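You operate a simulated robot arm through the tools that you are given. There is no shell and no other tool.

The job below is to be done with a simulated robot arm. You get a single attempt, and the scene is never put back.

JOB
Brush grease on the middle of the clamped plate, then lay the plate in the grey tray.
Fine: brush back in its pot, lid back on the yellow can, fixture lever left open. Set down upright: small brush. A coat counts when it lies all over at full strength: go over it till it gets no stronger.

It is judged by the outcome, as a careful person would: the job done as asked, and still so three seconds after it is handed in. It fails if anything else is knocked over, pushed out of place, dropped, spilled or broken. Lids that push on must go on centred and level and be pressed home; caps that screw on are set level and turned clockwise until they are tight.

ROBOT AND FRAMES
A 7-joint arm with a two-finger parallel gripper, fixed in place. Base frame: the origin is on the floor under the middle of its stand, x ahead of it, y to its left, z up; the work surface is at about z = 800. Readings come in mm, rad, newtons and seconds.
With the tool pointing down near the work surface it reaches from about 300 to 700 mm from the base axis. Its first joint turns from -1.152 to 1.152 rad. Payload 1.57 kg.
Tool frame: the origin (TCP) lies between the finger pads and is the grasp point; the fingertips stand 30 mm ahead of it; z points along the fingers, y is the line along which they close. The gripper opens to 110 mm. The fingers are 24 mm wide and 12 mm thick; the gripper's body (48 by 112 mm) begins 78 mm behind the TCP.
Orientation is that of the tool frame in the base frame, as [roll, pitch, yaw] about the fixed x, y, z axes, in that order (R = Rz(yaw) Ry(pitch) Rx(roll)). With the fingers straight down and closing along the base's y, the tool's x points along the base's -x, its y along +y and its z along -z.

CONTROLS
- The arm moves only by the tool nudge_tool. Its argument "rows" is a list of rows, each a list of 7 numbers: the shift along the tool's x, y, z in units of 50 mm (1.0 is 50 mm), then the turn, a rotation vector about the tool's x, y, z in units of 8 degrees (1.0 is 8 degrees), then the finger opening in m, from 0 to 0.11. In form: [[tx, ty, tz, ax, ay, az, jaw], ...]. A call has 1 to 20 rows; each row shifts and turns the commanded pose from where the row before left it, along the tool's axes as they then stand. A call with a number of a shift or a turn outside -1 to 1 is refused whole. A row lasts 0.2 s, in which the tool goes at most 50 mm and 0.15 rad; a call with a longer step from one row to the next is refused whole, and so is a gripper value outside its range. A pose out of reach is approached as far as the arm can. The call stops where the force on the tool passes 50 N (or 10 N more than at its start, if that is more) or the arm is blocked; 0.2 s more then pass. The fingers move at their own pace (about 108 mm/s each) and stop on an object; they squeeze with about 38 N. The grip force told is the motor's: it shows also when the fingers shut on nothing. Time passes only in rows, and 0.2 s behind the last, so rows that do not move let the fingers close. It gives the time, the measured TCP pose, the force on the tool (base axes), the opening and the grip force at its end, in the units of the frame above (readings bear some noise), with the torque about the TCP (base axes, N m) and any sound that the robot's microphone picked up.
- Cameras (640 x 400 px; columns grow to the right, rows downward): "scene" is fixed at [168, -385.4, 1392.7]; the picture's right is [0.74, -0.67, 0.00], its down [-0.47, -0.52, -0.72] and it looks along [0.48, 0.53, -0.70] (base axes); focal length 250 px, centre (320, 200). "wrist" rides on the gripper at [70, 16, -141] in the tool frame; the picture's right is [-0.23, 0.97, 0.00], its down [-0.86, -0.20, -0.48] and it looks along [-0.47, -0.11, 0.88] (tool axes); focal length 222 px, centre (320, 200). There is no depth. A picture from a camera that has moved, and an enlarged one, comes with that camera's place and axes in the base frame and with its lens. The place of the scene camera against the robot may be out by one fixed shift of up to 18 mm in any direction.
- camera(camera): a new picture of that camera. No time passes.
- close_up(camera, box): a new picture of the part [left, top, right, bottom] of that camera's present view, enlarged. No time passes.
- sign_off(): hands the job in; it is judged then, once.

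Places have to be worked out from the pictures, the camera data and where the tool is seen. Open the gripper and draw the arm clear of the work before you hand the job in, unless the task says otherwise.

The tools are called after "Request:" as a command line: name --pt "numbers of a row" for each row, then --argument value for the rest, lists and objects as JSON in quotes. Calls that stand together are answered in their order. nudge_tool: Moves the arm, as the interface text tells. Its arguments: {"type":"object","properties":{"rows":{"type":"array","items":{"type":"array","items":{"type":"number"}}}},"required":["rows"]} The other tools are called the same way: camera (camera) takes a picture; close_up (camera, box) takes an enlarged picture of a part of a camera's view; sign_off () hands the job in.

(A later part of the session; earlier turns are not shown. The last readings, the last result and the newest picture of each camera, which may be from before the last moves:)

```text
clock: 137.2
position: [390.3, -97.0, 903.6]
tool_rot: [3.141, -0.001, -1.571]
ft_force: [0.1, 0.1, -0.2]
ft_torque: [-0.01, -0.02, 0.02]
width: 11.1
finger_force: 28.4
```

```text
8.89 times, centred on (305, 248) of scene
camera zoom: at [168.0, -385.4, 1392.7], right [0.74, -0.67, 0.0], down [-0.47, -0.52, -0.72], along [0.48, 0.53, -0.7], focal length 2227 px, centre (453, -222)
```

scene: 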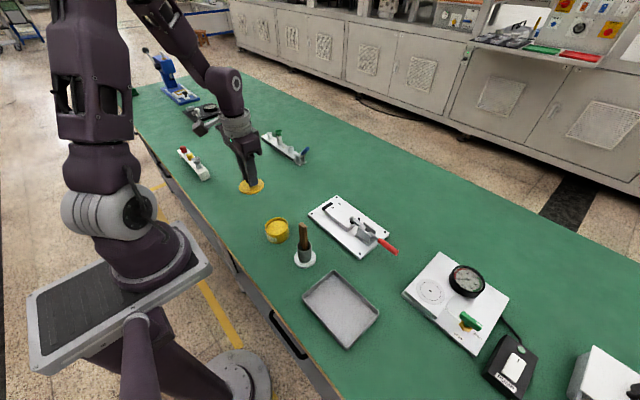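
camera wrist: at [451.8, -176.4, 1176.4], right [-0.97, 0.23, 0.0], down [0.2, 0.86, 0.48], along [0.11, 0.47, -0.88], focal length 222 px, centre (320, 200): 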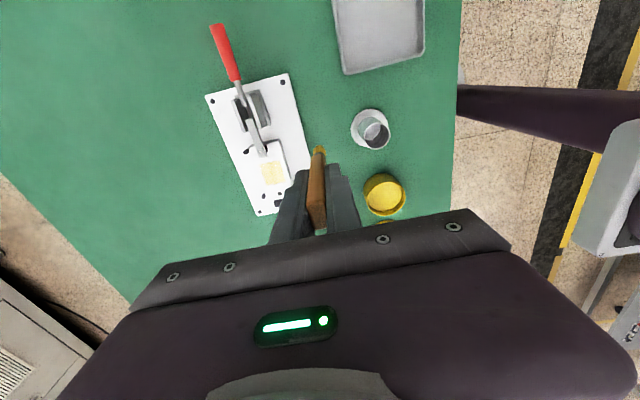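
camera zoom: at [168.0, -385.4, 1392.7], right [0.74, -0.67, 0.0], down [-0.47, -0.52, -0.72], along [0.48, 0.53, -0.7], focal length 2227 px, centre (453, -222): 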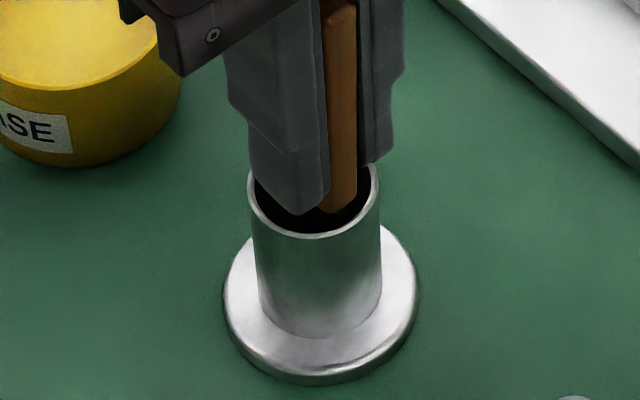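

Request:
nudge_tool --pt "0 0 0.04 0 0 0 0.0" --pt "0 0 0 0 0 0 0.0"

Request:
nudge_tool --pt "0 0 0.03 0 0 0 0.0" --pt "0 0 0 0 0 0 0.0"

```text
clock: 137.8
position: [390.4, -96.3, 901.8]
tool_rot: [3.141, -0.001, -1.571]
ft_force: [0.3, -0.8, 0.3]
ft_torque: [0.02, -0.01, -0.01]
width: 11.0
finger_force: 28.7
```

```text
clock: 138.4
position: [388.6, -96.7, 900.3]
tool_rot: [-3.142, -0.001, -1.57]
ft_force: [-0.8, 0.0, -0.8]
ft_torque: [0.03, 0.02, -0.03]
width: 11.2
finger_force: 28.7
```

Request:
nudge_tool --pt "0 0 0.03 0 0 0 0.0" --pt "0 0 0 0 0 0 0.0"

Request:
nudge_tool --pt "0 0 0.02 0 0 0 0.0" --pt "0 0 0 0 0 0 0.0"

Request:
close_up --camera "scene" --box '[285, 225, 325, 270]'

Request:
camera --camera "wrist"

```text
clock: 139.0
position: [389.7, -96.4, 898.8]
tool_rot: [-3.141, 0.001, -1.571]
ft_force: [-1.9, 0.1, 26.0]
ft_torque: [-0.12, -0.01, -0.03]
width: 11.2
finger_force: 29.0
```

```text
clock: 139.6
position: [388.8, -97.0, 898.3]
tool_rot: [-3.14, 0.001, -1.571]
ft_force: [1.7, 4.4, 25.8]
ft_torque: [-0.12, -0.1, 0.04]
width: 11.0
finger_force: 29.1
```

```text
8.89 times, centred on (305, 248) of scene
camera zoom: at [167.7, -385.3, 1392.8], right [0.74, -0.67, 0.0], down [-0.47, -0.52, -0.72], along [0.48, 0.53, -0.7], focal length 2227 px, centre (453, -222)
```

zoom: 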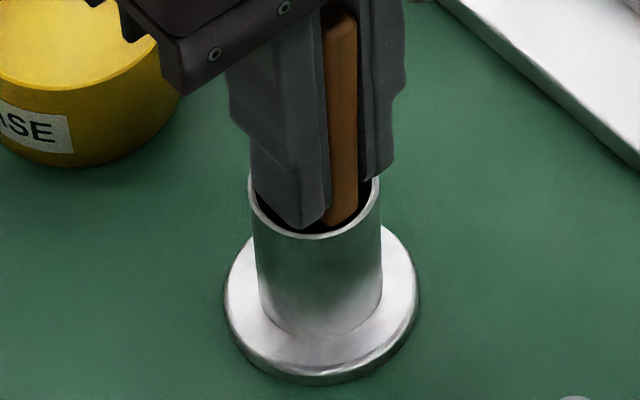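

```text
taken
camera wrist: at [372.2, -166.3, 1040.8], right [-0.97, 0.23, 0.0], down [0.2, 0.86, 0.48], along [0.11, 0.47, -0.88], focal length 222 px, centre (320, 200)
```

wrist: 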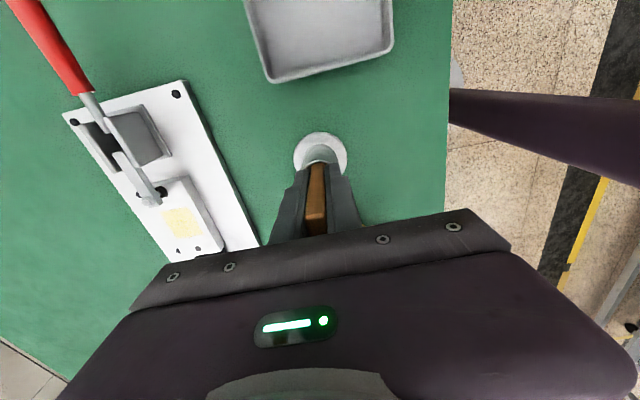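

Contact (26 N): brush on the pot floor as predicted. I relieve by ~1.2 mm and open the fingers gently.

Request:
nudge_tool --pt "0 0 -0.025 0 0 0 0.0" --pt "0 0 0 0 0 0 0.0"

Request:
nudge_tool --pt "0 0 0 0 0 0 0.02" --pt "0 0 0 0 0 0 0.03" --pt "0 0 0 0 0 0 0.05" --pt "0 0 0 0 0 0 0.06"

Request:
close_up --camera "scene" --box '[285, 215, 335, 270]'

Request:
close_up --camera "wrist" --box '[260, 100, 380, 220]'

```text
clock: 140.2
position: [388.1, -97.7, 900.9]
tool_rot: [3.141, 0.0, -1.572]
ft_force: [-0.1, 0.1, -1.0]
ft_torque: [-0.04, -0.03, -0.01]
width: 11.2
finger_force: 28.6
```

```text
clock: 141.2
position: [388.5, -97.6, 899.6]
tool_rot: [3.141, -0.001, -1.571]
ft_force: [0.2, -0.2, 0.1]
ft_torque: [-0.02, 0.01, 0.0]
width: 59.9
finger_force: 0.1
```

```text
7.27 times, centred on (310, 242) of scene
camera zoom: at [168.0, -385.4, 1392.7], right [0.74, -0.67, 0.0], down [-0.47, -0.52, -0.72], along [0.48, 0.53, -0.7], focal length 1822 px, centre (393, -109)
```

zoom: 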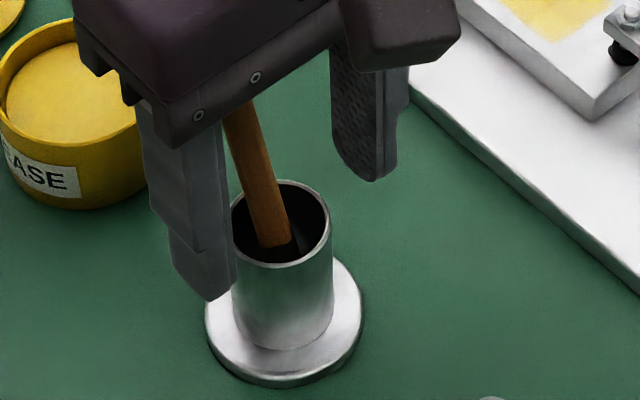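

```text
3.33 times, centred on (320, 160) of wrist
camera zoom: at [372.5, -166.8, 1041.7], right [-0.97, 0.23, 0.0], down [0.2, 0.86, 0.48], along [0.11, 0.47, -0.88], focal length 740 px, centre (320, 333)
```

zoom: 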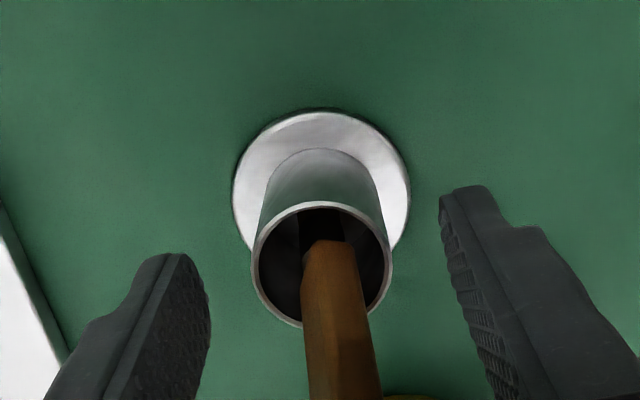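

The brush stands in its pot, leaning on the rim. I open wider and rise straight up clear of the handle.

Request:
nudge_tool --pt "0 0 0 0 0 0 0.08" --pt "0 0 0 0 0 0 0.1" --pt "0 0 -0.3 0 0 0 0.1" --pt "0 0 -0.6 0 0 0 0.1" --pt "0 0 -0.8 0 0 0 0.1" --pt "0 0 -0.8 0 0 0 0.1" --pt "0 0 0 0 0 0 0.1"

Request:
close_up --camera "scene" --box '[265, 190, 345, 270]'

Request:
camera --camera "wrist"

```text
clock: 142.8
position: [388.0, -95.3, 1025.7]
tool_rot: [3.14, 0.0, -1.571]
ft_force: [0.8, 0.2, -0.8]
ft_torque: [-0.04, 0.0, -0.01]
width: 100.0
finger_force: 0.1
```

```text
5.00 times, centred on (305, 230) of scene
camera zoom: at [167.9, -385.4, 1392.7], right [0.74, -0.67, 0.0], down [-0.47, -0.52, -0.72], along [0.48, 0.53, -0.7], focal length 1253 px, centre (395, 50)
```

zoom: 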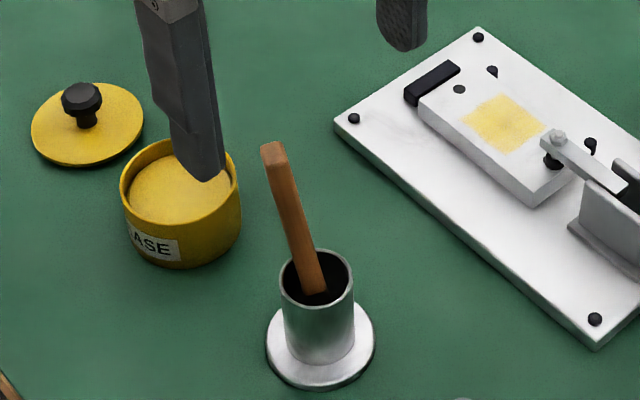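

```text
taken
camera wrist: at [371.9, -164.7, 1168.2], right [-0.97, 0.23, 0.0], down [0.2, 0.85, 0.48], along [0.11, 0.47, -0.88], focal length 222 px, centre (320, 200)
```

wrist: 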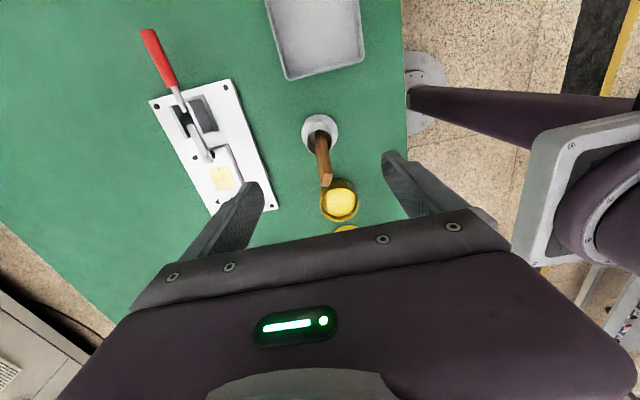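

The brush leans about 14° toward +y now; originally it stood nearly upright. I'll square it up: rotate the tool back so the fingers close along y, then straighten the handle by closing on it.

Request:
nudge_tool --pt "0 0 0 0 0 0.9375 0.1" --pt "0 0 0 0 0 0.9375 0.1" --pt "0 0 0 0 0 0.9375 0.1" --pt "0 0 0 0 0 0.9375 0.1" --pt "0 0 0 0 0 0.9375 0.1" --pt "0 0 0 0 0 0.9375 0.1" --pt "0 0 0 0 0 0.9375 0.1" --pt "0 0 0 0 0 0.9375 0.1" --pt "0 0 0 0 0 0.9375 0.1" --pt "0 0 0 0 0 0.9375 0.1" --pt "0 0 0 0 0 0.9375 0.1" --pt "0 0 0 0 0 0.9375 0.1" --pt "0 0 0 0 0 0 0.1"

Request:
camera --camera "wrist"

Request:
close_up --camera "wrist" --box '[260, 90, 380, 210]'

```text
clock: 145.6
position: [388.5, -98.1, 1024.3]
tool_rot: [3.14, -0.001, 3.139]
ft_force: [0.4, 0.5, 0.0]
ft_torque: [-0.02, 0.0, -0.02]
width: 100.0
finger_force: 0.1
```

```text
taken
camera wrist: at [319.3, -80.1, 1166.3], right [0.23, 0.97, 0.0], down [0.85, -0.2, 0.48], along [0.47, -0.11, -0.88], focal length 222 px, centre (320, 200)
```

wrist: 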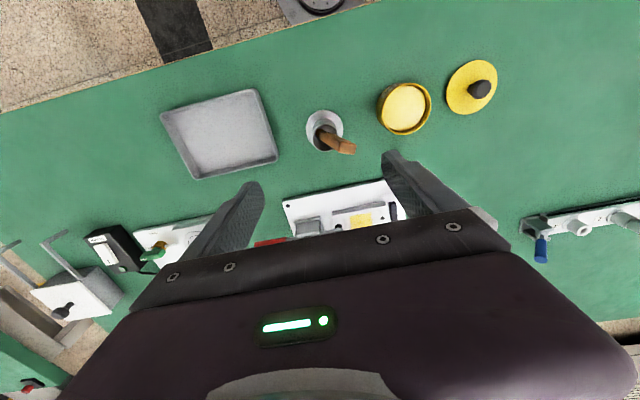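

```text
3.33 times, centred on (320, 150) of wrist
camera zoom: at [319.3, -80.1, 1166.3], right [0.23, 0.97, 0.0], down [0.85, -0.2, 0.48], along [0.47, -0.11, -0.88], focal length 740 px, centre (320, 367)
```

zoom: 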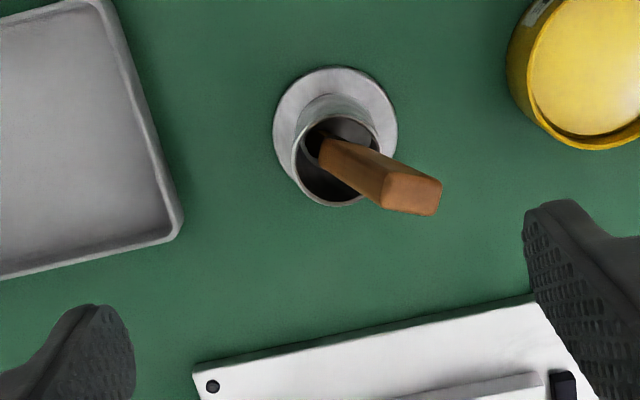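

Handle top is at about (388,-66,937). I descend with fingers open 100 mm around it (TCP y≈-91), then check before closing.

Request:
nudge_tool --pt "0 0.12 0.5 0 0 0 0.1" --pt "0 0 0.6 0 0 0 0.1" --pt "0 0 0.6 0 0 0 0.1" --pt "0 0 0.4 0 0 0 0.1" --pt "0 0 0 0 0 0 0.1"

Request:
camera --camera "wrist"

Request:
close_up --camera "scene" --box '[265, 200, 345, 270]'

```text
clock: 146.8
position: [389.6, -90.0, 920.6]
tool_rot: [3.14, 0.001, 3.141]
ft_force: [-0.3, -0.7, 0.6]
ft_torque: [0.02, 0.0, -0.02]
width: 99.9
finger_force: 0.1
```

```text
taken
camera wrist: at [319.8, -72.2, 1061.0], right [0.23, 0.97, 0.0], down [0.85, -0.2, 0.48], along [0.47, -0.11, -0.88], focal length 222 px, centre (320, 200)
```

wrist: 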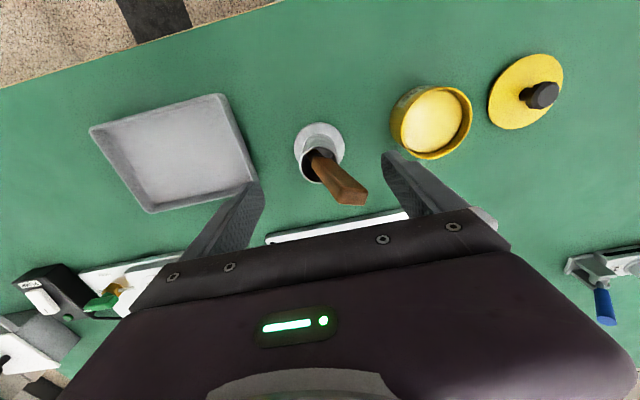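

```text
5.71 times, centred on (305, 235) of scene
camera zoom: at [168.0, -385.4, 1392.7], right [0.74, -0.67, 0.0], down [-0.47, -0.52, -0.72], along [0.48, 0.53, -0.7], focal length 1432 px, centre (406, 0)
```

zoom: 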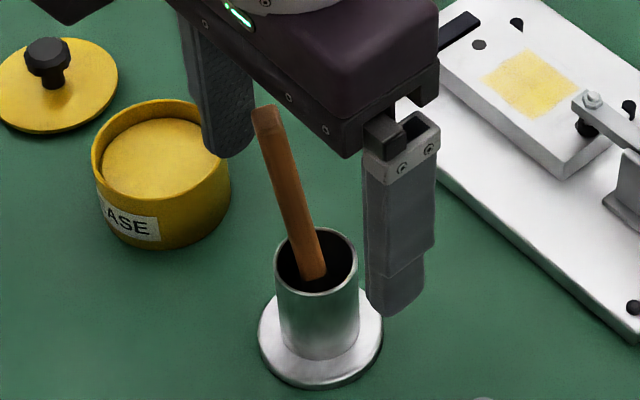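

The handle is between the fingers. I close in stages so the +y finger pushes it upright.

Request:
nudge_tool --pt "0 0 0 0 0 0 0.08" --pt "0 0 0 0 0 0 0.065" --pt "0 0 0 0 0 0 0.052" --pt "0 0 0 0 0 0 0.042" --pt "0 0 0 0 0 0 0.034" --pt "0 0 0 0 0 0 0.028" --pt "0 0 0 0 0 0 0.024" --pt "0 0 0 0 0 0 0.024"

Request:
close_up --camera "wrist" --box '[260, 90, 380, 230]'

Request:
close_up --camera "scene" --box '[265, 200, 345, 270]'

```text
clock: 148.6
position: [389.5, -89.5, 919.5]
tool_rot: [-3.142, 0.0, 3.141]
ft_force: [-0.1, 0.1, 0.7]
ft_torque: [-0.01, 0.03, -0.02]
width: 24.1
finger_force: 0.2
```

```text
2.86 times, centred on (320, 160) of wrist
camera zoom: at [319.8, -72.2, 1061.2], right [0.23, 0.97, 0.0], down [0.86, -0.2, 0.48], along [0.47, -0.11, -0.88], focal length 635 px, centre (320, 314)
```

zoom: 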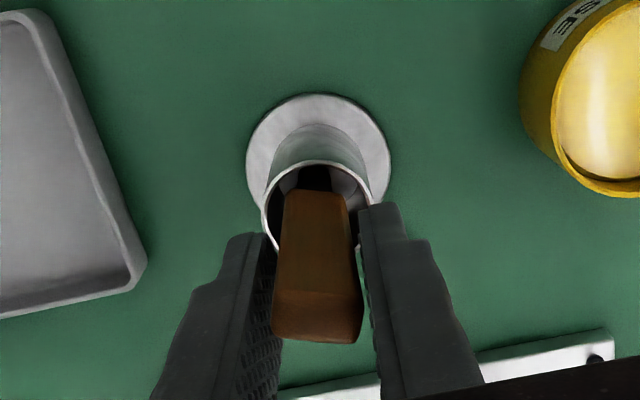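

```text
5.71 times, centred on (305, 235) of scene
camera zoom: at [168.0, -385.4, 1392.7], right [0.74, -0.67, 0.0], down [-0.47, -0.52, -0.72], along [0.48, 0.53, -0.7], focal length 1432 px, centre (406, 0)
```

zoom: 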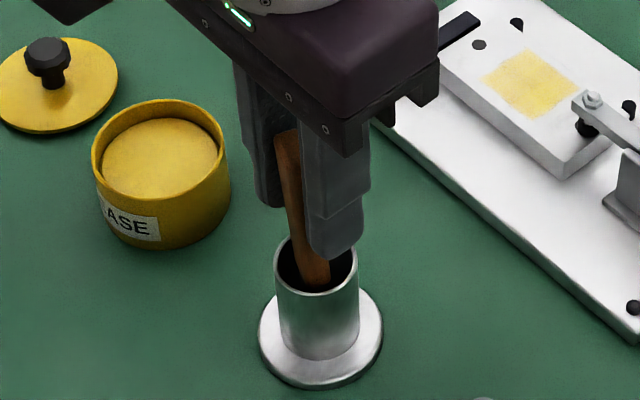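

Upright in y now, but it still leans about 6° toward -x. I clamp it, lift 3 mm, pitch the tool ~6° to bring it vertical, and look.

Request:
nudge_tool --pt "0 0 0 0 0 0 0.01" --pt "0 0 0 0 0 0 0.0" --pt "0 0 0 0 0 0 0.0" --pt "0 0 -0.06 0 0 0 0.0" --pt "0 0 0 0 0.4 0 0.0" --pt "0 0 0 0 0.4 0 0.0" --pt "0 0 0 0 0 0 0.0"

Request:
close_up --camera "wrist" --box '[260, 90, 380, 230]'

Request:
close_up --camera "scene" --box '[265, 200, 345, 270]'

```text
clock: 150.2
position: [388.3, -91.7, 923.4]
tool_rot: [-3.141, -0.11, -3.141]
ft_force: [2.8, -0.3, -0.2]
ft_torque: [0.0, -0.16, -0.02]
width: 18.9
finger_force: 32.9
```

```text
2.86 times, centred on (320, 160) of wrist
camera zoom: at [335.1, -74.1, 1071.5], right [0.23, 0.97, -0.03], down [0.9, -0.2, 0.38], along [0.36, -0.11, -0.92], focal length 635 px, centre (320, 314)
```

zoom: 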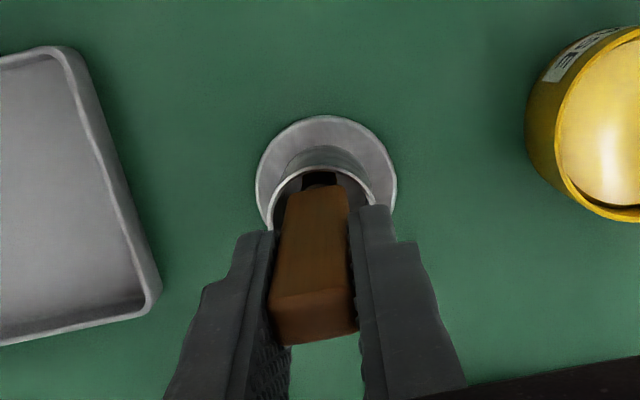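

```text
5.71 times, centred on (305, 235) of scene
camera zoom: at [168.0, -385.4, 1392.7], right [0.74, -0.67, 0.0], down [-0.47, -0.52, -0.72], along [0.48, 0.53, -0.7], focal length 1432 px, centre (406, 0)
```

zoom: 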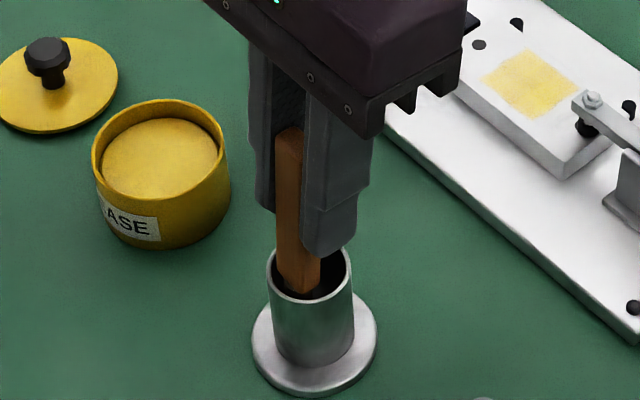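

The tip pressed on the pot wall and pushed the pot a few millimetres toward -x. I move the brush back +x to the middle of the tube (keeping height) to unload it, then measure the pot.

Request:
nudge_tool --pt "-0.12 0 -0.015 0 0 0 0.0" --pt "-0.12 0 -0.015 0 0 0 0.0" --pt "0 0 0 0 0 0 0.0"

Request:
close_up --camera "scene" --box '[265, 200, 345, 270]'

Request:
close_up --camera "wrist" --box '[260, 90, 380, 230]'

```text
clock: 151.0
position: [400.3, -91.3, 922.7]
tool_rot: [3.141, -0.112, -3.141]
ft_force: [0.4, 0.4, 0.2]
ft_torque: [-0.02, 0.0, -0.02]
width: 19.0
finger_force: 33.7
```

```text
5.71 times, centred on (305, 235) of scene
camera zoom: at [168.0, -385.4, 1392.7], right [0.74, -0.67, 0.0], down [-0.47, -0.52, -0.72], along [0.48, 0.53, -0.7], focal length 1432 px, centre (406, 0)
```

zoom: 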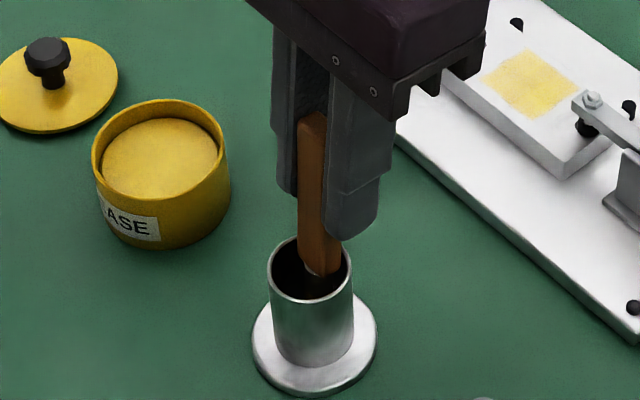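

```text
2.86 times, centred on (320, 160) of wrist
camera zoom: at [346.9, -74.2, 1072.1], right [0.23, 0.97, -0.03], down [0.9, -0.2, 0.38], along [0.37, -0.11, -0.92], focal length 635 px, centre (320, 314)
```

zoom: 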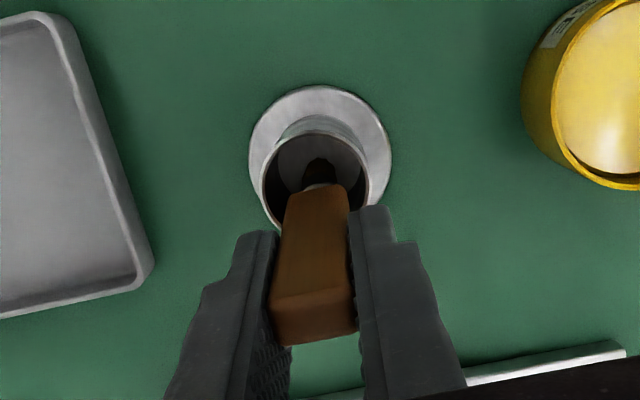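

The pot now sits ≈6 mm toward -x of its original place. I nudge it back gently with the brush against the +x wall, in 3 mm steps with pictures.

Request:
nudge_tool --pt "-0.06 0 -0.0066 0 0 0 0.0" --pt "0 0 0 0 0 0 0.0"

Request:
nudge_tool --pt "-0.04 0 -0.0044 0 0 0 0.0" --pt "0 0 0 0 0 0 0.0"

Request:
close_up --camera "scene" --box '[265, 200, 345, 270]'

```text
clock: 151.6
position: [403.3, -92.4, 923.4]
tool_rot: [3.141, -0.112, 3.141]
ft_force: [-2.1, -0.2, -0.8]
ft_torque: [0.03, 0.11, -0.01]
width: 18.9
finger_force: 32.9
```

```text
clock: 152.2
position: [404.3, -91.8, 923.0]
tool_rot: [-3.141, -0.11, -3.141]
ft_force: [-1.7, -0.2, -0.6]
ft_torque: [0.0, 0.09, 0.0]
width: 19.0
finger_force: 32.9
```

```text
5.71 times, centred on (305, 235) of scene
camera zoom: at [167.9, -385.4, 1392.7], right [0.74, -0.67, 0.0], down [-0.47, -0.52, -0.72], along [0.48, 0.53, -0.7], focal length 1432 px, centre (406, 0)
```

zoom: 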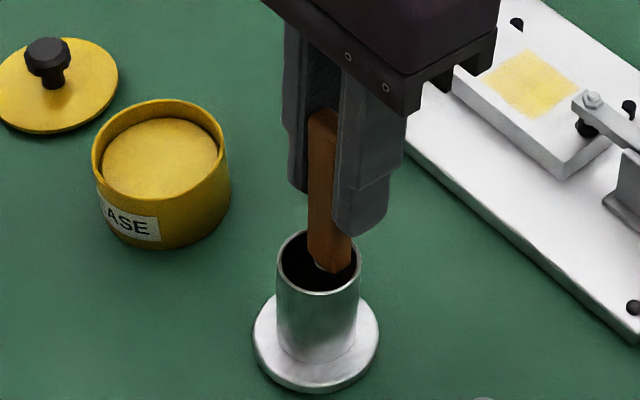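

The handle is bearing on the rim and tending to tip the pot rather than slide it. I back off and tilt the brush the other way so that its tip pushes low at the floor instead.

Request:
nudge_tool --pt "0.08 0 0.009 0 0 0 0.0" --pt "0 0 0 0 0 0 0.0"

Request:
close_up --camera "scene" --box '[265, 200, 345, 270]'

```text
clock: 152.8
position: [401.2, -92.8, 922.9]
tool_rot: [3.141, -0.111, 3.141]
ft_force: [-1.8, 0.2, -0.2]
ft_torque: [0.08, 0.09, -0.04]
width: 18.6
finger_force: 33.2
```

```text
5.71 times, centred on (305, 235) of scene
camera zoom: at [167.9, -385.4, 1392.7], right [0.74, -0.67, 0.0], down [-0.47, -0.52, -0.72], along [0.48, 0.53, -0.7], focal length 1432 px, centre (406, 0)
```

zoom: 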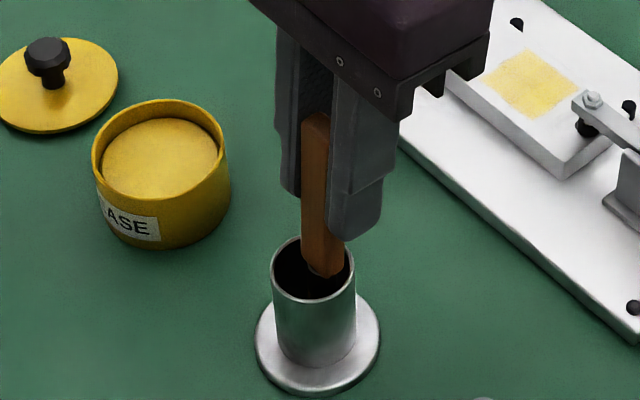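

Request:
nudge_tool --pt "0.112 0 0.012 0 0 0 0.0" --pt "0.09 0 0.008 0 -0.375 0 0.0" --pt "0.09 0 0.005 0 -0.375 0 0.0" --pt "0.09 0 0.0 0 -0.375 0 0.0" --pt "0.06 0 -0.003 0 -0.375 0 0.0" --pt "0 0 0 0 0 0 0.0"

Request:
close_up --camera "scene" --box '[265, 200, 345, 270]'

Request:
close_up --camera "wrist" --box '[260, 90, 380, 230]'

```text
clock: 154.2
position: [379.5, -92.0, 923.8]
tool_rot: [3.141, 0.099, -3.141]
ft_force: [0.3, -0.5, -0.1]
ft_torque: [-0.01, 0.03, -0.02]
width: 18.8
finger_force: 32.6
```

```text
5.71 times, centred on (305, 235) of scene
camera zoom: at [168.0, -385.4, 1392.7], right [0.74, -0.67, 0.0], down [-0.47, -0.52, -0.72], along [0.48, 0.53, -0.7], focal length 1432 px, centre (406, 0)
```

zoom: 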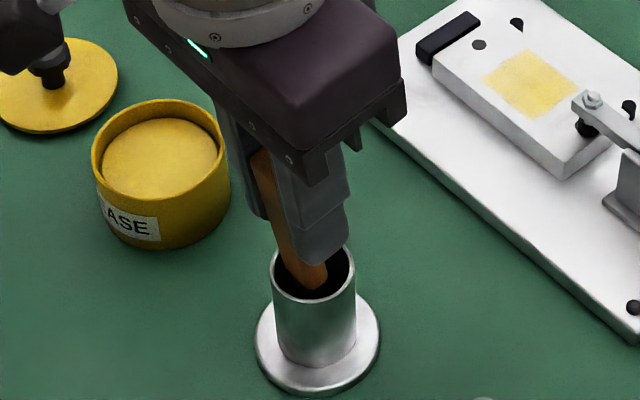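

```text
2.86 times, centred on (320, 160) of wrist
camera zoom: at [295.9, -75.2, 1057.9], right [0.23, 0.97, 0.02], down [0.8, -0.2, 0.56], along [0.55, -0.11, -0.83], focal length 635 px, centre (320, 314)
```

zoom: 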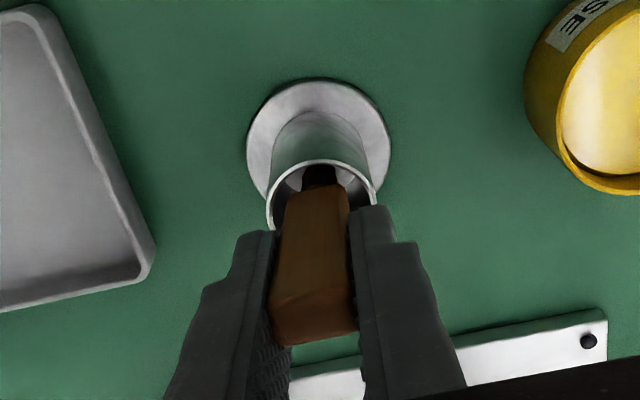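

The pot is free and about 4 mm off its place. I push +x with the tip low, in small steps.

Request:
nudge_tool --pt "-0.06 0 0.006 0 0 0 0.0" --pt "0 0 0 0 0 0 0.0"

Request:
nudge_tool --pt "-0.06 0 0.006 0 0 0 0.0" --pt "0 0 0 0 0 0 0.0"

Request:
close_up --camera "scene" --box '[265, 200, 345, 270]'

```text
clock: 154.8
position: [381.0, -92.3, 924.7]
tool_rot: [3.141, 0.099, 3.141]
ft_force: [0.2, 0.4, -0.6]
ft_torque: [-0.01, -0.01, 0.0]
width: 19.0
finger_force: 33.6
```

```text
clock: 155.4
position: [385.3, -91.4, 924.7]
tool_rot: [-3.141, 0.097, 3.14]
ft_force: [0.2, 0.1, 0.2]
ft_torque: [0.02, 0.0, 0.02]
width: 19.0
finger_force: 32.8
```

```text
5.71 times, centred on (305, 235) of scene
camera zoom: at [168.0, -385.4, 1392.7], right [0.74, -0.67, 0.0], down [-0.47, -0.52, -0.72], along [0.48, 0.53, -0.7], focal length 1432 px, centre (406, 0)
```

zoom: 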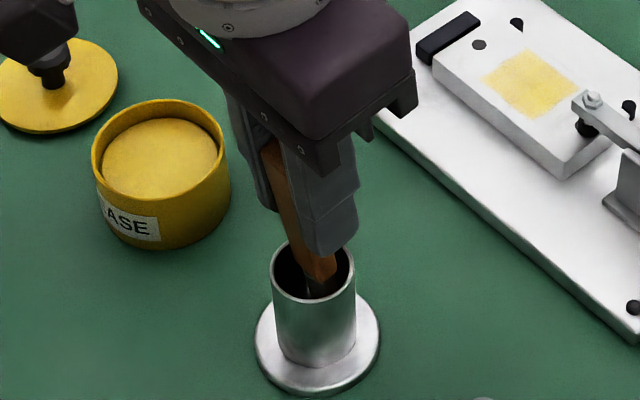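

Request:
nudge_tool --pt "-0.06 0 0.006 0 0 0 0.0" --pt "0 0 0 0 0 0 0.0"

Request:
nudge_tool --pt "-0.04 0 0.004 0 0 0 0.0" --pt "0 0 0 0 0 0 0.0"

Request:
close_up --camera "scene" --box '[265, 200, 345, 270]'

```text
clock: 156.0
position: [387.4, -92.4, 923.9]
tool_rot: [3.14, 0.096, -3.141]
ft_force: [-3.0, -0.2, 0.3]
ft_torque: [0.01, 0.22, 0.0]
width: 19.2
finger_force: 32.6
```

```text
clock: 156.6
position: [389.2, -92.2, 922.3]
tool_rot: [3.141, 0.097, 3.141]
ft_force: [-2.1, 1.9, 0.6]
ft_torque: [0.09, 0.21, 0.01]
width: 18.8
finger_force: 32.7
```

```text
5.71 times, centred on (305, 235) of scene
camera zoom: at [167.9, -385.4, 1392.7], right [0.74, -0.67, 0.0], down [-0.47, -0.52, -0.72], along [0.48, 0.53, -0.7], focal length 1432 px, centre (406, 0)
```

zoom: 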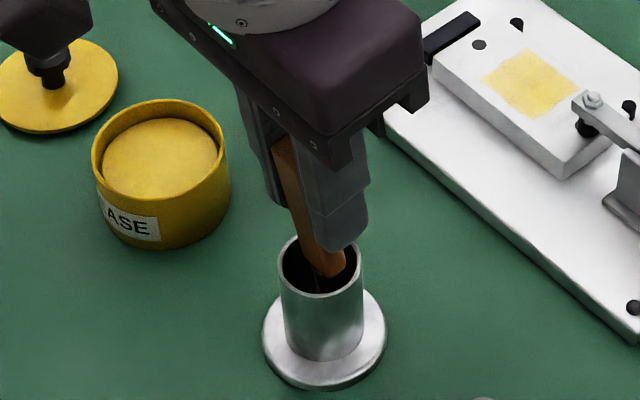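

The pot is back to within ~2 mm of its original place. Now I bring the brush vertical in the middle of the tube.

Request:
nudge_tool --pt "-0.036 0 0.0035 0 0.375 0 0.0" --pt "-0.036 0 0.0016 0 0.375 0 0.0" --pt "-0.036 0 0.0 0 0.375 0 0.0" --pt "-0.036 0 -0.0018 0 0.375 0 0.0" --pt "0 0 0 0 0 0 0.0"

Request:
close_up --camera "scene" --box '[265, 200, 345, 270]'

Request:
close_up --camera "wrist" --box '[260, 90, 380, 230]'

```text
clock: 157.8
position: [397.0, -91.3, 922.8]
tool_rot: [-3.141, -0.113, 3.141]
ft_force: [-0.5, -0.3, -0.2]
ft_torque: [0.02, 0.02, 0.0]
width: 18.8
finger_force: 32.8
```

```text
5.71 times, centred on (305, 235) of scene
camera zoom: at [168.0, -385.4, 1392.7], right [0.74, -0.67, 0.0], down [-0.47, -0.52, -0.72], along [0.48, 0.53, -0.7], focal length 1432 px, centre (406, 0)
```

zoom: 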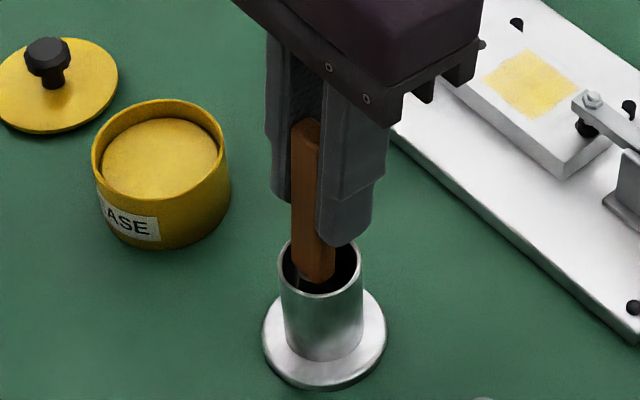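

```text
2.86 times, centred on (320, 160) of wrist
camera zoom: at [343.5, -74.3, 1071.0], right [0.23, 0.97, -0.03], down [0.9, -0.2, 0.38], along [0.36, -0.11, -0.92], focal length 635 px, centre (320, 314)
```

zoom: 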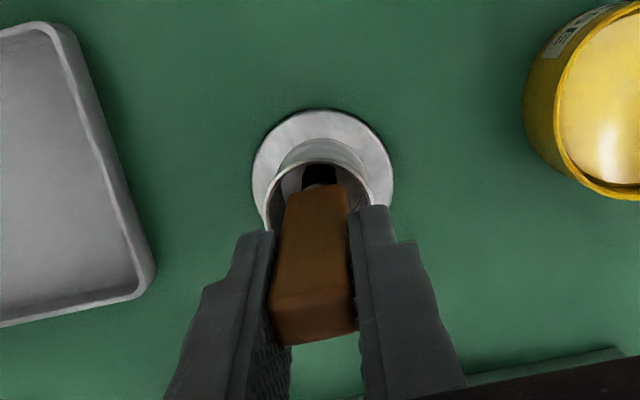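

The brush is now vertical and roughly centred. I lower straight down to the floor of the pot in small steps.

Request:
nudge_tool --pt "-0.0044 0 0.04 0 0 0 0.0" --pt "0 0 0 0 0 0 0.0"

Request:
nudge_tool --pt "-0.0033 0 0.03 0 0 0 0.0" --pt "0 0 0 0 0 0 0.0"

```text
clock: 158.4
position: [396.8, -90.9, 920.4]
tool_rot: [3.14, -0.112, -3.141]
ft_force: [0.0, -0.4, -0.7]
ft_torque: [0.01, -0.01, -0.02]
width: 18.9
finger_force: 32.9
```

```text
clock: 159.0
position: [395.5, -91.5, 919.0]
tool_rot: [-3.141, -0.112, 3.141]
ft_force: [-0.4, -0.7, -0.3]
ft_torque: [0.01, 0.01, -0.04]
width: 18.8
finger_force: 33.0
```

Request:
nudge_tool --pt "-0.0022 0 0.02 0 0 0 0.0" --pt "0 0 0 0 0 0 0.0"

Request:
nudge_tool --pt "-0.0022 0 0.02 0 0 0 0.0" --pt "0 0 0 0 0 0 0.0"

```text
clock: 159.6
position: [397.7, -91.7, 919.0]
tool_rot: [-3.141, -0.111, 3.141]
ft_force: [-0.9, -1.1, 8.0]
ft_torque: [0.02, 0.28, 0.02]
width: 18.8
finger_force: 33.0
```

```text
clock: 160.2
position: [397.9, -92.5, 919.4]
tool_rot: [3.141, -0.111, 3.14]
ft_force: [-0.4, 2.1, 28.5]
ft_torque: [0.21, 0.31, -0.04]
width: 18.9
finger_force: 33.3
```

Contact on the floor. I relieve to a light touch, then open in small increments and see whether it stands.

Request:
nudge_tool --pt "0.0026 0 -0.024 0 0 0 0.0" --pt "0 0 0 0 0 0 0.0"

Request:
nudge_tool --pt "0 0 0 0 0 0 0.02" --pt "0 0 0 0 0 0 0.022" --pt "0 0 0 0 0 0 0.024" --pt "0 0 0 0 0 0 0.026" --pt "0 0 0 0 0 0 0.028" --pt "0 0 0 0 0 0 0.03" --pt "0 0 0 0 0 0 0.034"

Request:
close_up --camera "scene" --box '[265, 200, 345, 270]'

Request:
close_up --camera "wrist" --box '[260, 90, 380, 230]'

```text
clock: 160.8
position: [398.5, -91.8, 919.8]
tool_rot: [3.141, -0.11, -3.141]
ft_force: [0.8, -0.5, 3.4]
ft_torque: [-0.01, -0.16, 0.0]
width: 19.4
finger_force: 33.3
```

```text
clock: 162.4
position: [397.0, -90.5, 918.0]
tool_rot: [-3.142, -0.111, 3.141]
ft_force: [0.3, 0.6, 0.2]
ft_torque: [-0.01, -0.01, -0.01]
width: 33.8
finger_force: 0.0
```

```text
5.71 times, centred on (305, 235) of scene
camera zoom: at [168.0, -385.4, 1392.7], right [0.74, -0.67, 0.0], down [-0.47, -0.52, -0.72], along [0.48, 0.53, -0.7], focal length 1432 px, centre (406, 0)
```

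zoom: 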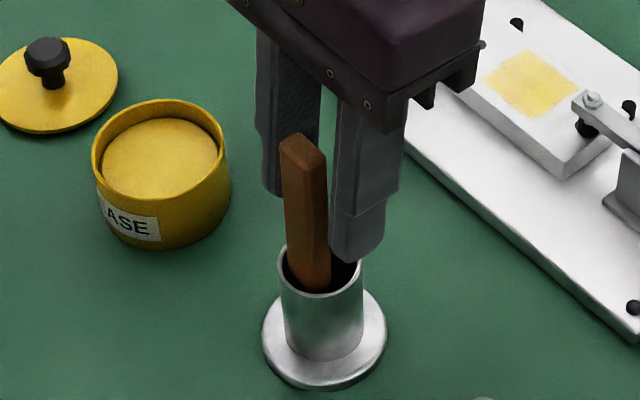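

```text
2.86 times, centred on (320, 160) of wrist
camera zoom: at [343.7, -74.5, 1067.6], right [0.23, 0.97, -0.03], down [0.9, -0.2, 0.38], along [0.37, -0.11, -0.92], focal length 635 px, centre (320, 314)
```

zoom: 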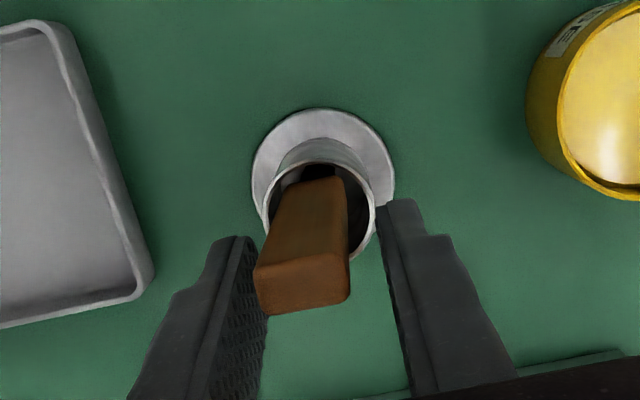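

It now leans only slightly. I open fully and rise clear, then check its final attitude.

Request:
nudge_tool --pt "0 0 0 0 0 0 0.04" --pt "0 0 0 0 0 0 0.05" --pt "0 0 0 0 0 0 0.06" --pt "0 0 0 0 0 0 0.08" --pt "0 0 0 0 0 0 0.08"

Request:
close_up --camera "scene" --box '[265, 200, 345, 270]'

Request:
close_up --camera "wrist" --box '[260, 90, 380, 230]'

```text
clock: 163.6
position: [396.7, -91.4, 918.7]
tool_rot: [3.141, -0.111, -3.141]
ft_force: [-0.6, -0.6, 0.9]
ft_torque: [0.01, -0.01, 0.0]
width: 79.9
finger_force: 0.1
```

```text
5.71 times, centred on (305, 235) of scene
camera zoom: at [168.0, -385.4, 1392.7], right [0.74, -0.67, 0.0], down [-0.47, -0.52, -0.72], along [0.48, 0.53, -0.7], focal length 1432 px, centre (406, 0)
```

zoom: 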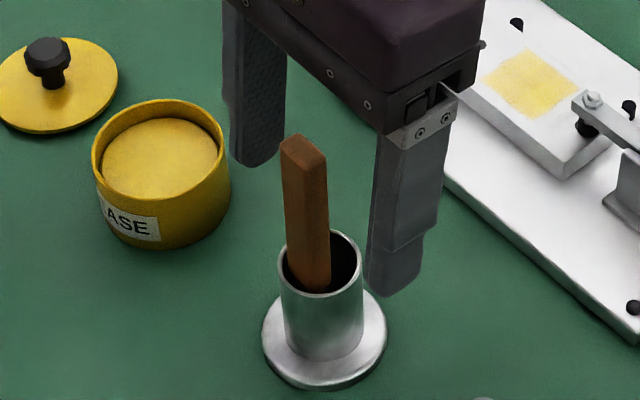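

```text
2.86 times, centred on (320, 160) of wrist
camera zoom: at [343.7, -74.5, 1067.6], right [0.23, 0.97, -0.03], down [0.9, -0.2, 0.38], along [0.37, -0.11, -0.92], focal length 635 px, centre (320, 314)
```

zoom: 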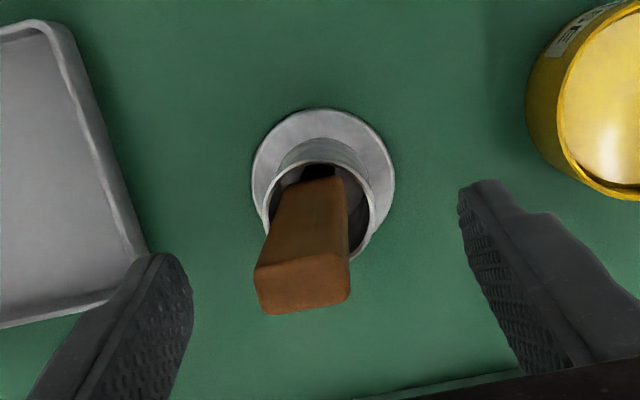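

The brush stands nearly upright in its pot (top at about (388,-92)). I rise straight up and level the tool again.

Request:
nudge_tool --pt "0.03 0 -0.3 0 0 0 0.09" --pt "0.06 0 -0.6 0 0 0 0.09" --pt "0.06 0 -0.6 0 0 0 0.09" --pt "0.06 0 -0.6 0 0 0 0.09" --pt "0 0 0 0 -0.4 0 0.09" --pt "0 0 0 0 -0.4 0 0.09" --pt "0 0 0 0 0 0 0.09"

Request:
close_up --camera "scene" --box '[265, 200, 345, 270]'

Request:
camera --camera "wrist"

```text
clock: 165.2
position: [397.8, -92.8, 1022.9]
tool_rot: [3.141, 0.001, -3.141]
ft_force: [0.3, -0.5, -0.7]
ft_torque: [0.01, -0.01, 0.01]
width: 89.7
finger_force: 0.1
```

```text
5.71 times, centred on (305, 235) of scene
camera zoom: at [167.9, -385.4, 1392.7], right [0.74, -0.67, 0.0], down [-0.47, -0.52, -0.72], along [0.48, 0.53, -0.7], focal length 1432 px, centre (406, 0)
```

zoom: 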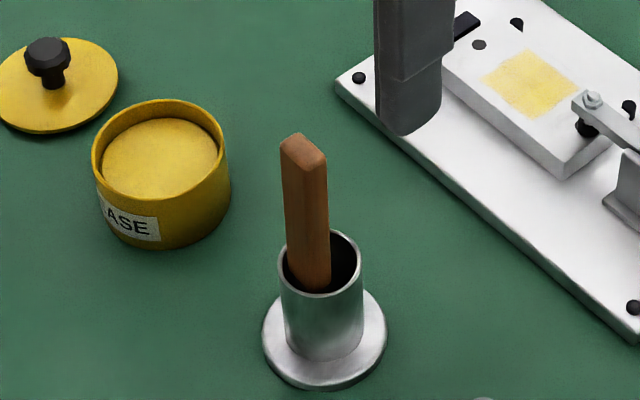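

```text
taken
camera wrist: at [328.6, -75.5, 1165.3], right [0.23, 0.97, 0.0], down [0.85, -0.2, 0.48], along [0.47, -0.11, -0.88], focal length 222 px, centre (320, 200)
```

wrist: 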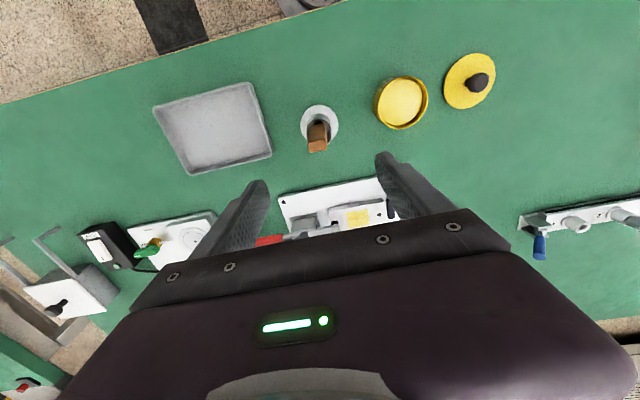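

Now the lid. I move above it at about (382,130) and check alignment of its knob.

Request:
nudge_tool --pt "0.06 0.89 0 0 0 0 0.07" --pt "0.06 0.89 0 0 0 0 0.06" --pt "0.06 0.89 0 0 0 0 0.06" --pt "0.06 0.89 0 0 0 0 0.06" --pt "0.06 0.89 0 0 0 0 0.06" --pt "0 0 0 0 0 0 0.06"

Request:
close_up --camera "wrist" --box '[240, 90, 400, 190]'

Request:
close_up --camera "scene" --box '[225, 190, 325, 265]'

```text
clock: 166.6
position: [382.3, 131.6, 1020.8]
tool_rot: [-3.14, -0.002, 3.141]
ft_force: [0.2, 0.0, -0.4]
ft_torque: [0.0, 0.01, -0.01]
width: 59.9
finger_force: 0.1
```

```text
4.00 times, centred on (320, 140) of wrist
camera zoom: at [313.7, 148.8, 1162.7], right [0.23, 0.97, 0.0], down [0.86, -0.2, 0.48], along [0.47, -0.11, -0.88], focal length 888 px, centre (320, 440)
```

zoom: 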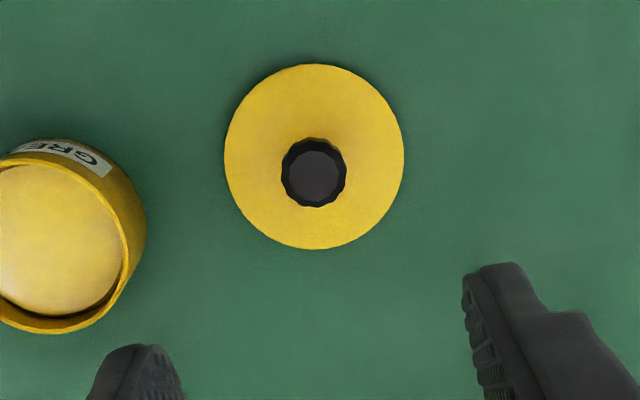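

```text
5.33 times, centred on (275, 228) of scene
camera zoom: at [168.0, -385.4, 1392.7], right [0.74, -0.67, 0.0], down [-0.47, -0.52, -0.72], along [0.48, 0.53, -0.7], focal length 1336 px, centre (560, 53)
```

zoom: 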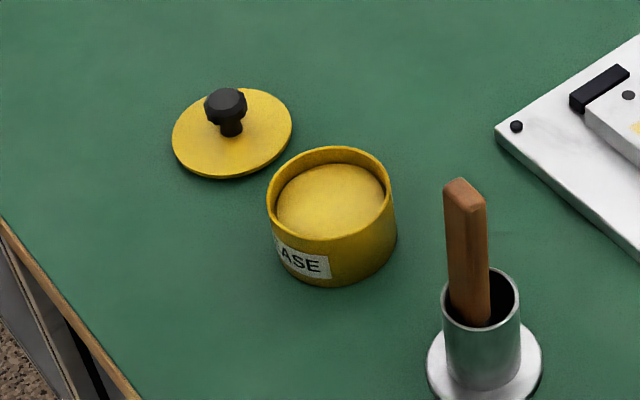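

The knob is within ~2 mm of alignment (lid was released at commanded (382.4,129.6)). I correct, descend to TCP z≈849 and grip it.

Request:
nudge_tool --pt "0.018 -0.03 0.8 0 0 0 0.06" --pt "0 0 0.8 0 0 0 0.06" --pt "0 0 0.8 0 0 0 0.06" --pt "0 0 0.8 0 0 0 0.06" --pt "0 0 0.22 0 0 0 0.06" --pt "0 0 0 0 0 0 0.06"

Request:
close_up --camera "wrist" --box '[260, 120, 380, 220]'

Request:
close_up --camera "scene" --box '[225, 160, 305, 230]'

```text
clock: 168.0
position: [384.7, 129.6, 852.1]
tool_rot: [-3.14, 0.0, -3.141]
ft_force: [-0.1, -0.1, -0.2]
ft_torque: [0.02, 0.02, -0.02]
width: 60.0
finger_force: 0.1
```

```text
4.00 times, centred on (320, 170) of wrist
camera zoom: at [314.6, 146.5, 993.7], right [0.23, 0.97, 0.0], down [0.85, -0.2, 0.48], along [0.47, -0.11, -0.88], focal length 888 px, centre (320, 320)
```

zoom: 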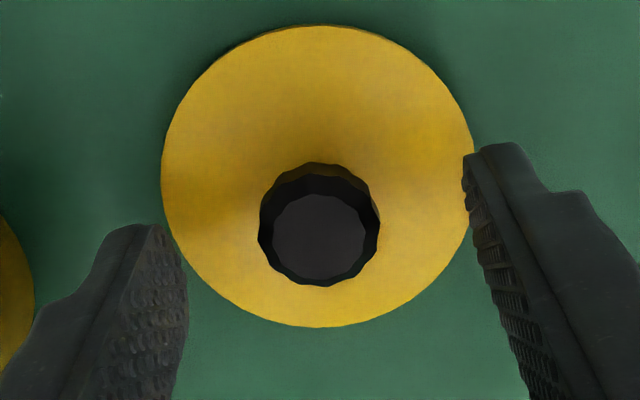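

```text
5.71 times, centred on (265, 195) of scene
camera zoom: at [168.0, -385.4, 1392.7], right [0.74, -0.67, 0.0], down [-0.47, -0.52, -0.72], along [0.48, 0.53, -0.7], focal length 1432 px, centre (634, 229)
```

zoom: 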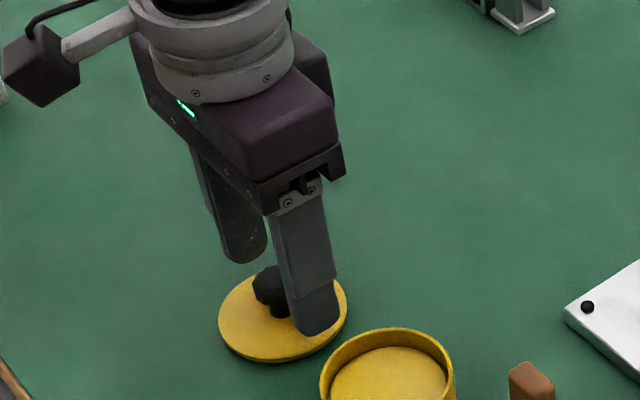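

The relative position matches the first grip. I close on the knob and lift.

Request:
nudge_tool --pt "0 0 0 0 0 0 0.03" --pt "0 0 0 0 0 0 0.015" --pt "0 0 0 0 0 0 0.01" --pt "0 0 0 0 0 0 0.01"

Request:
nudge_tool --pt "0 0 -0.2 0 0 0 0.01" --pt "0 0 -0.6 0 0 0 0.01" --pt "0 0 -0.8 0 0 0 0.01" --pt "0 0 -0.4 0 0 0 0.01" --pt "0 0 0 0 0 0 0.01"

Request:
close_up --camera "scene" --box '[225, 160, 305, 230]'

```text
clock: 169.0
position: [383.9, 129.5, 851.4]
tool_rot: [-3.141, 0.001, 3.141]
ft_force: [0.0, 1.0, -0.1]
ft_torque: [-0.01, 0.0, -0.01]
width: 22.2
finger_force: 34.8
```

```text
clock: 170.2
position: [385.7, 131.3, 956.2]
tool_rot: [-3.141, -0.001, 3.141]
ft_force: [0.4, 0.0, -0.5]
ft_torque: [0.02, 0.03, 0.0]
width: 22.4
finger_force: 34.9
```

```text
5.71 times, centred on (265, 195) of scene
camera zoom: at [168.0, -385.4, 1392.7], right [0.74, -0.67, 0.0], down [-0.47, -0.52, -0.72], along [0.48, 0.53, -0.7], focal length 1432 px, centre (634, 229)
```

zoom: 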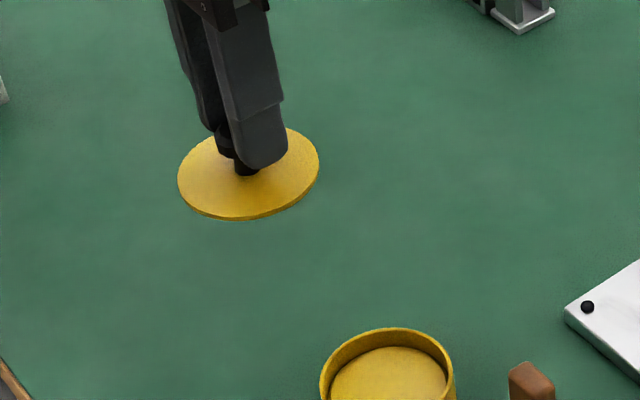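

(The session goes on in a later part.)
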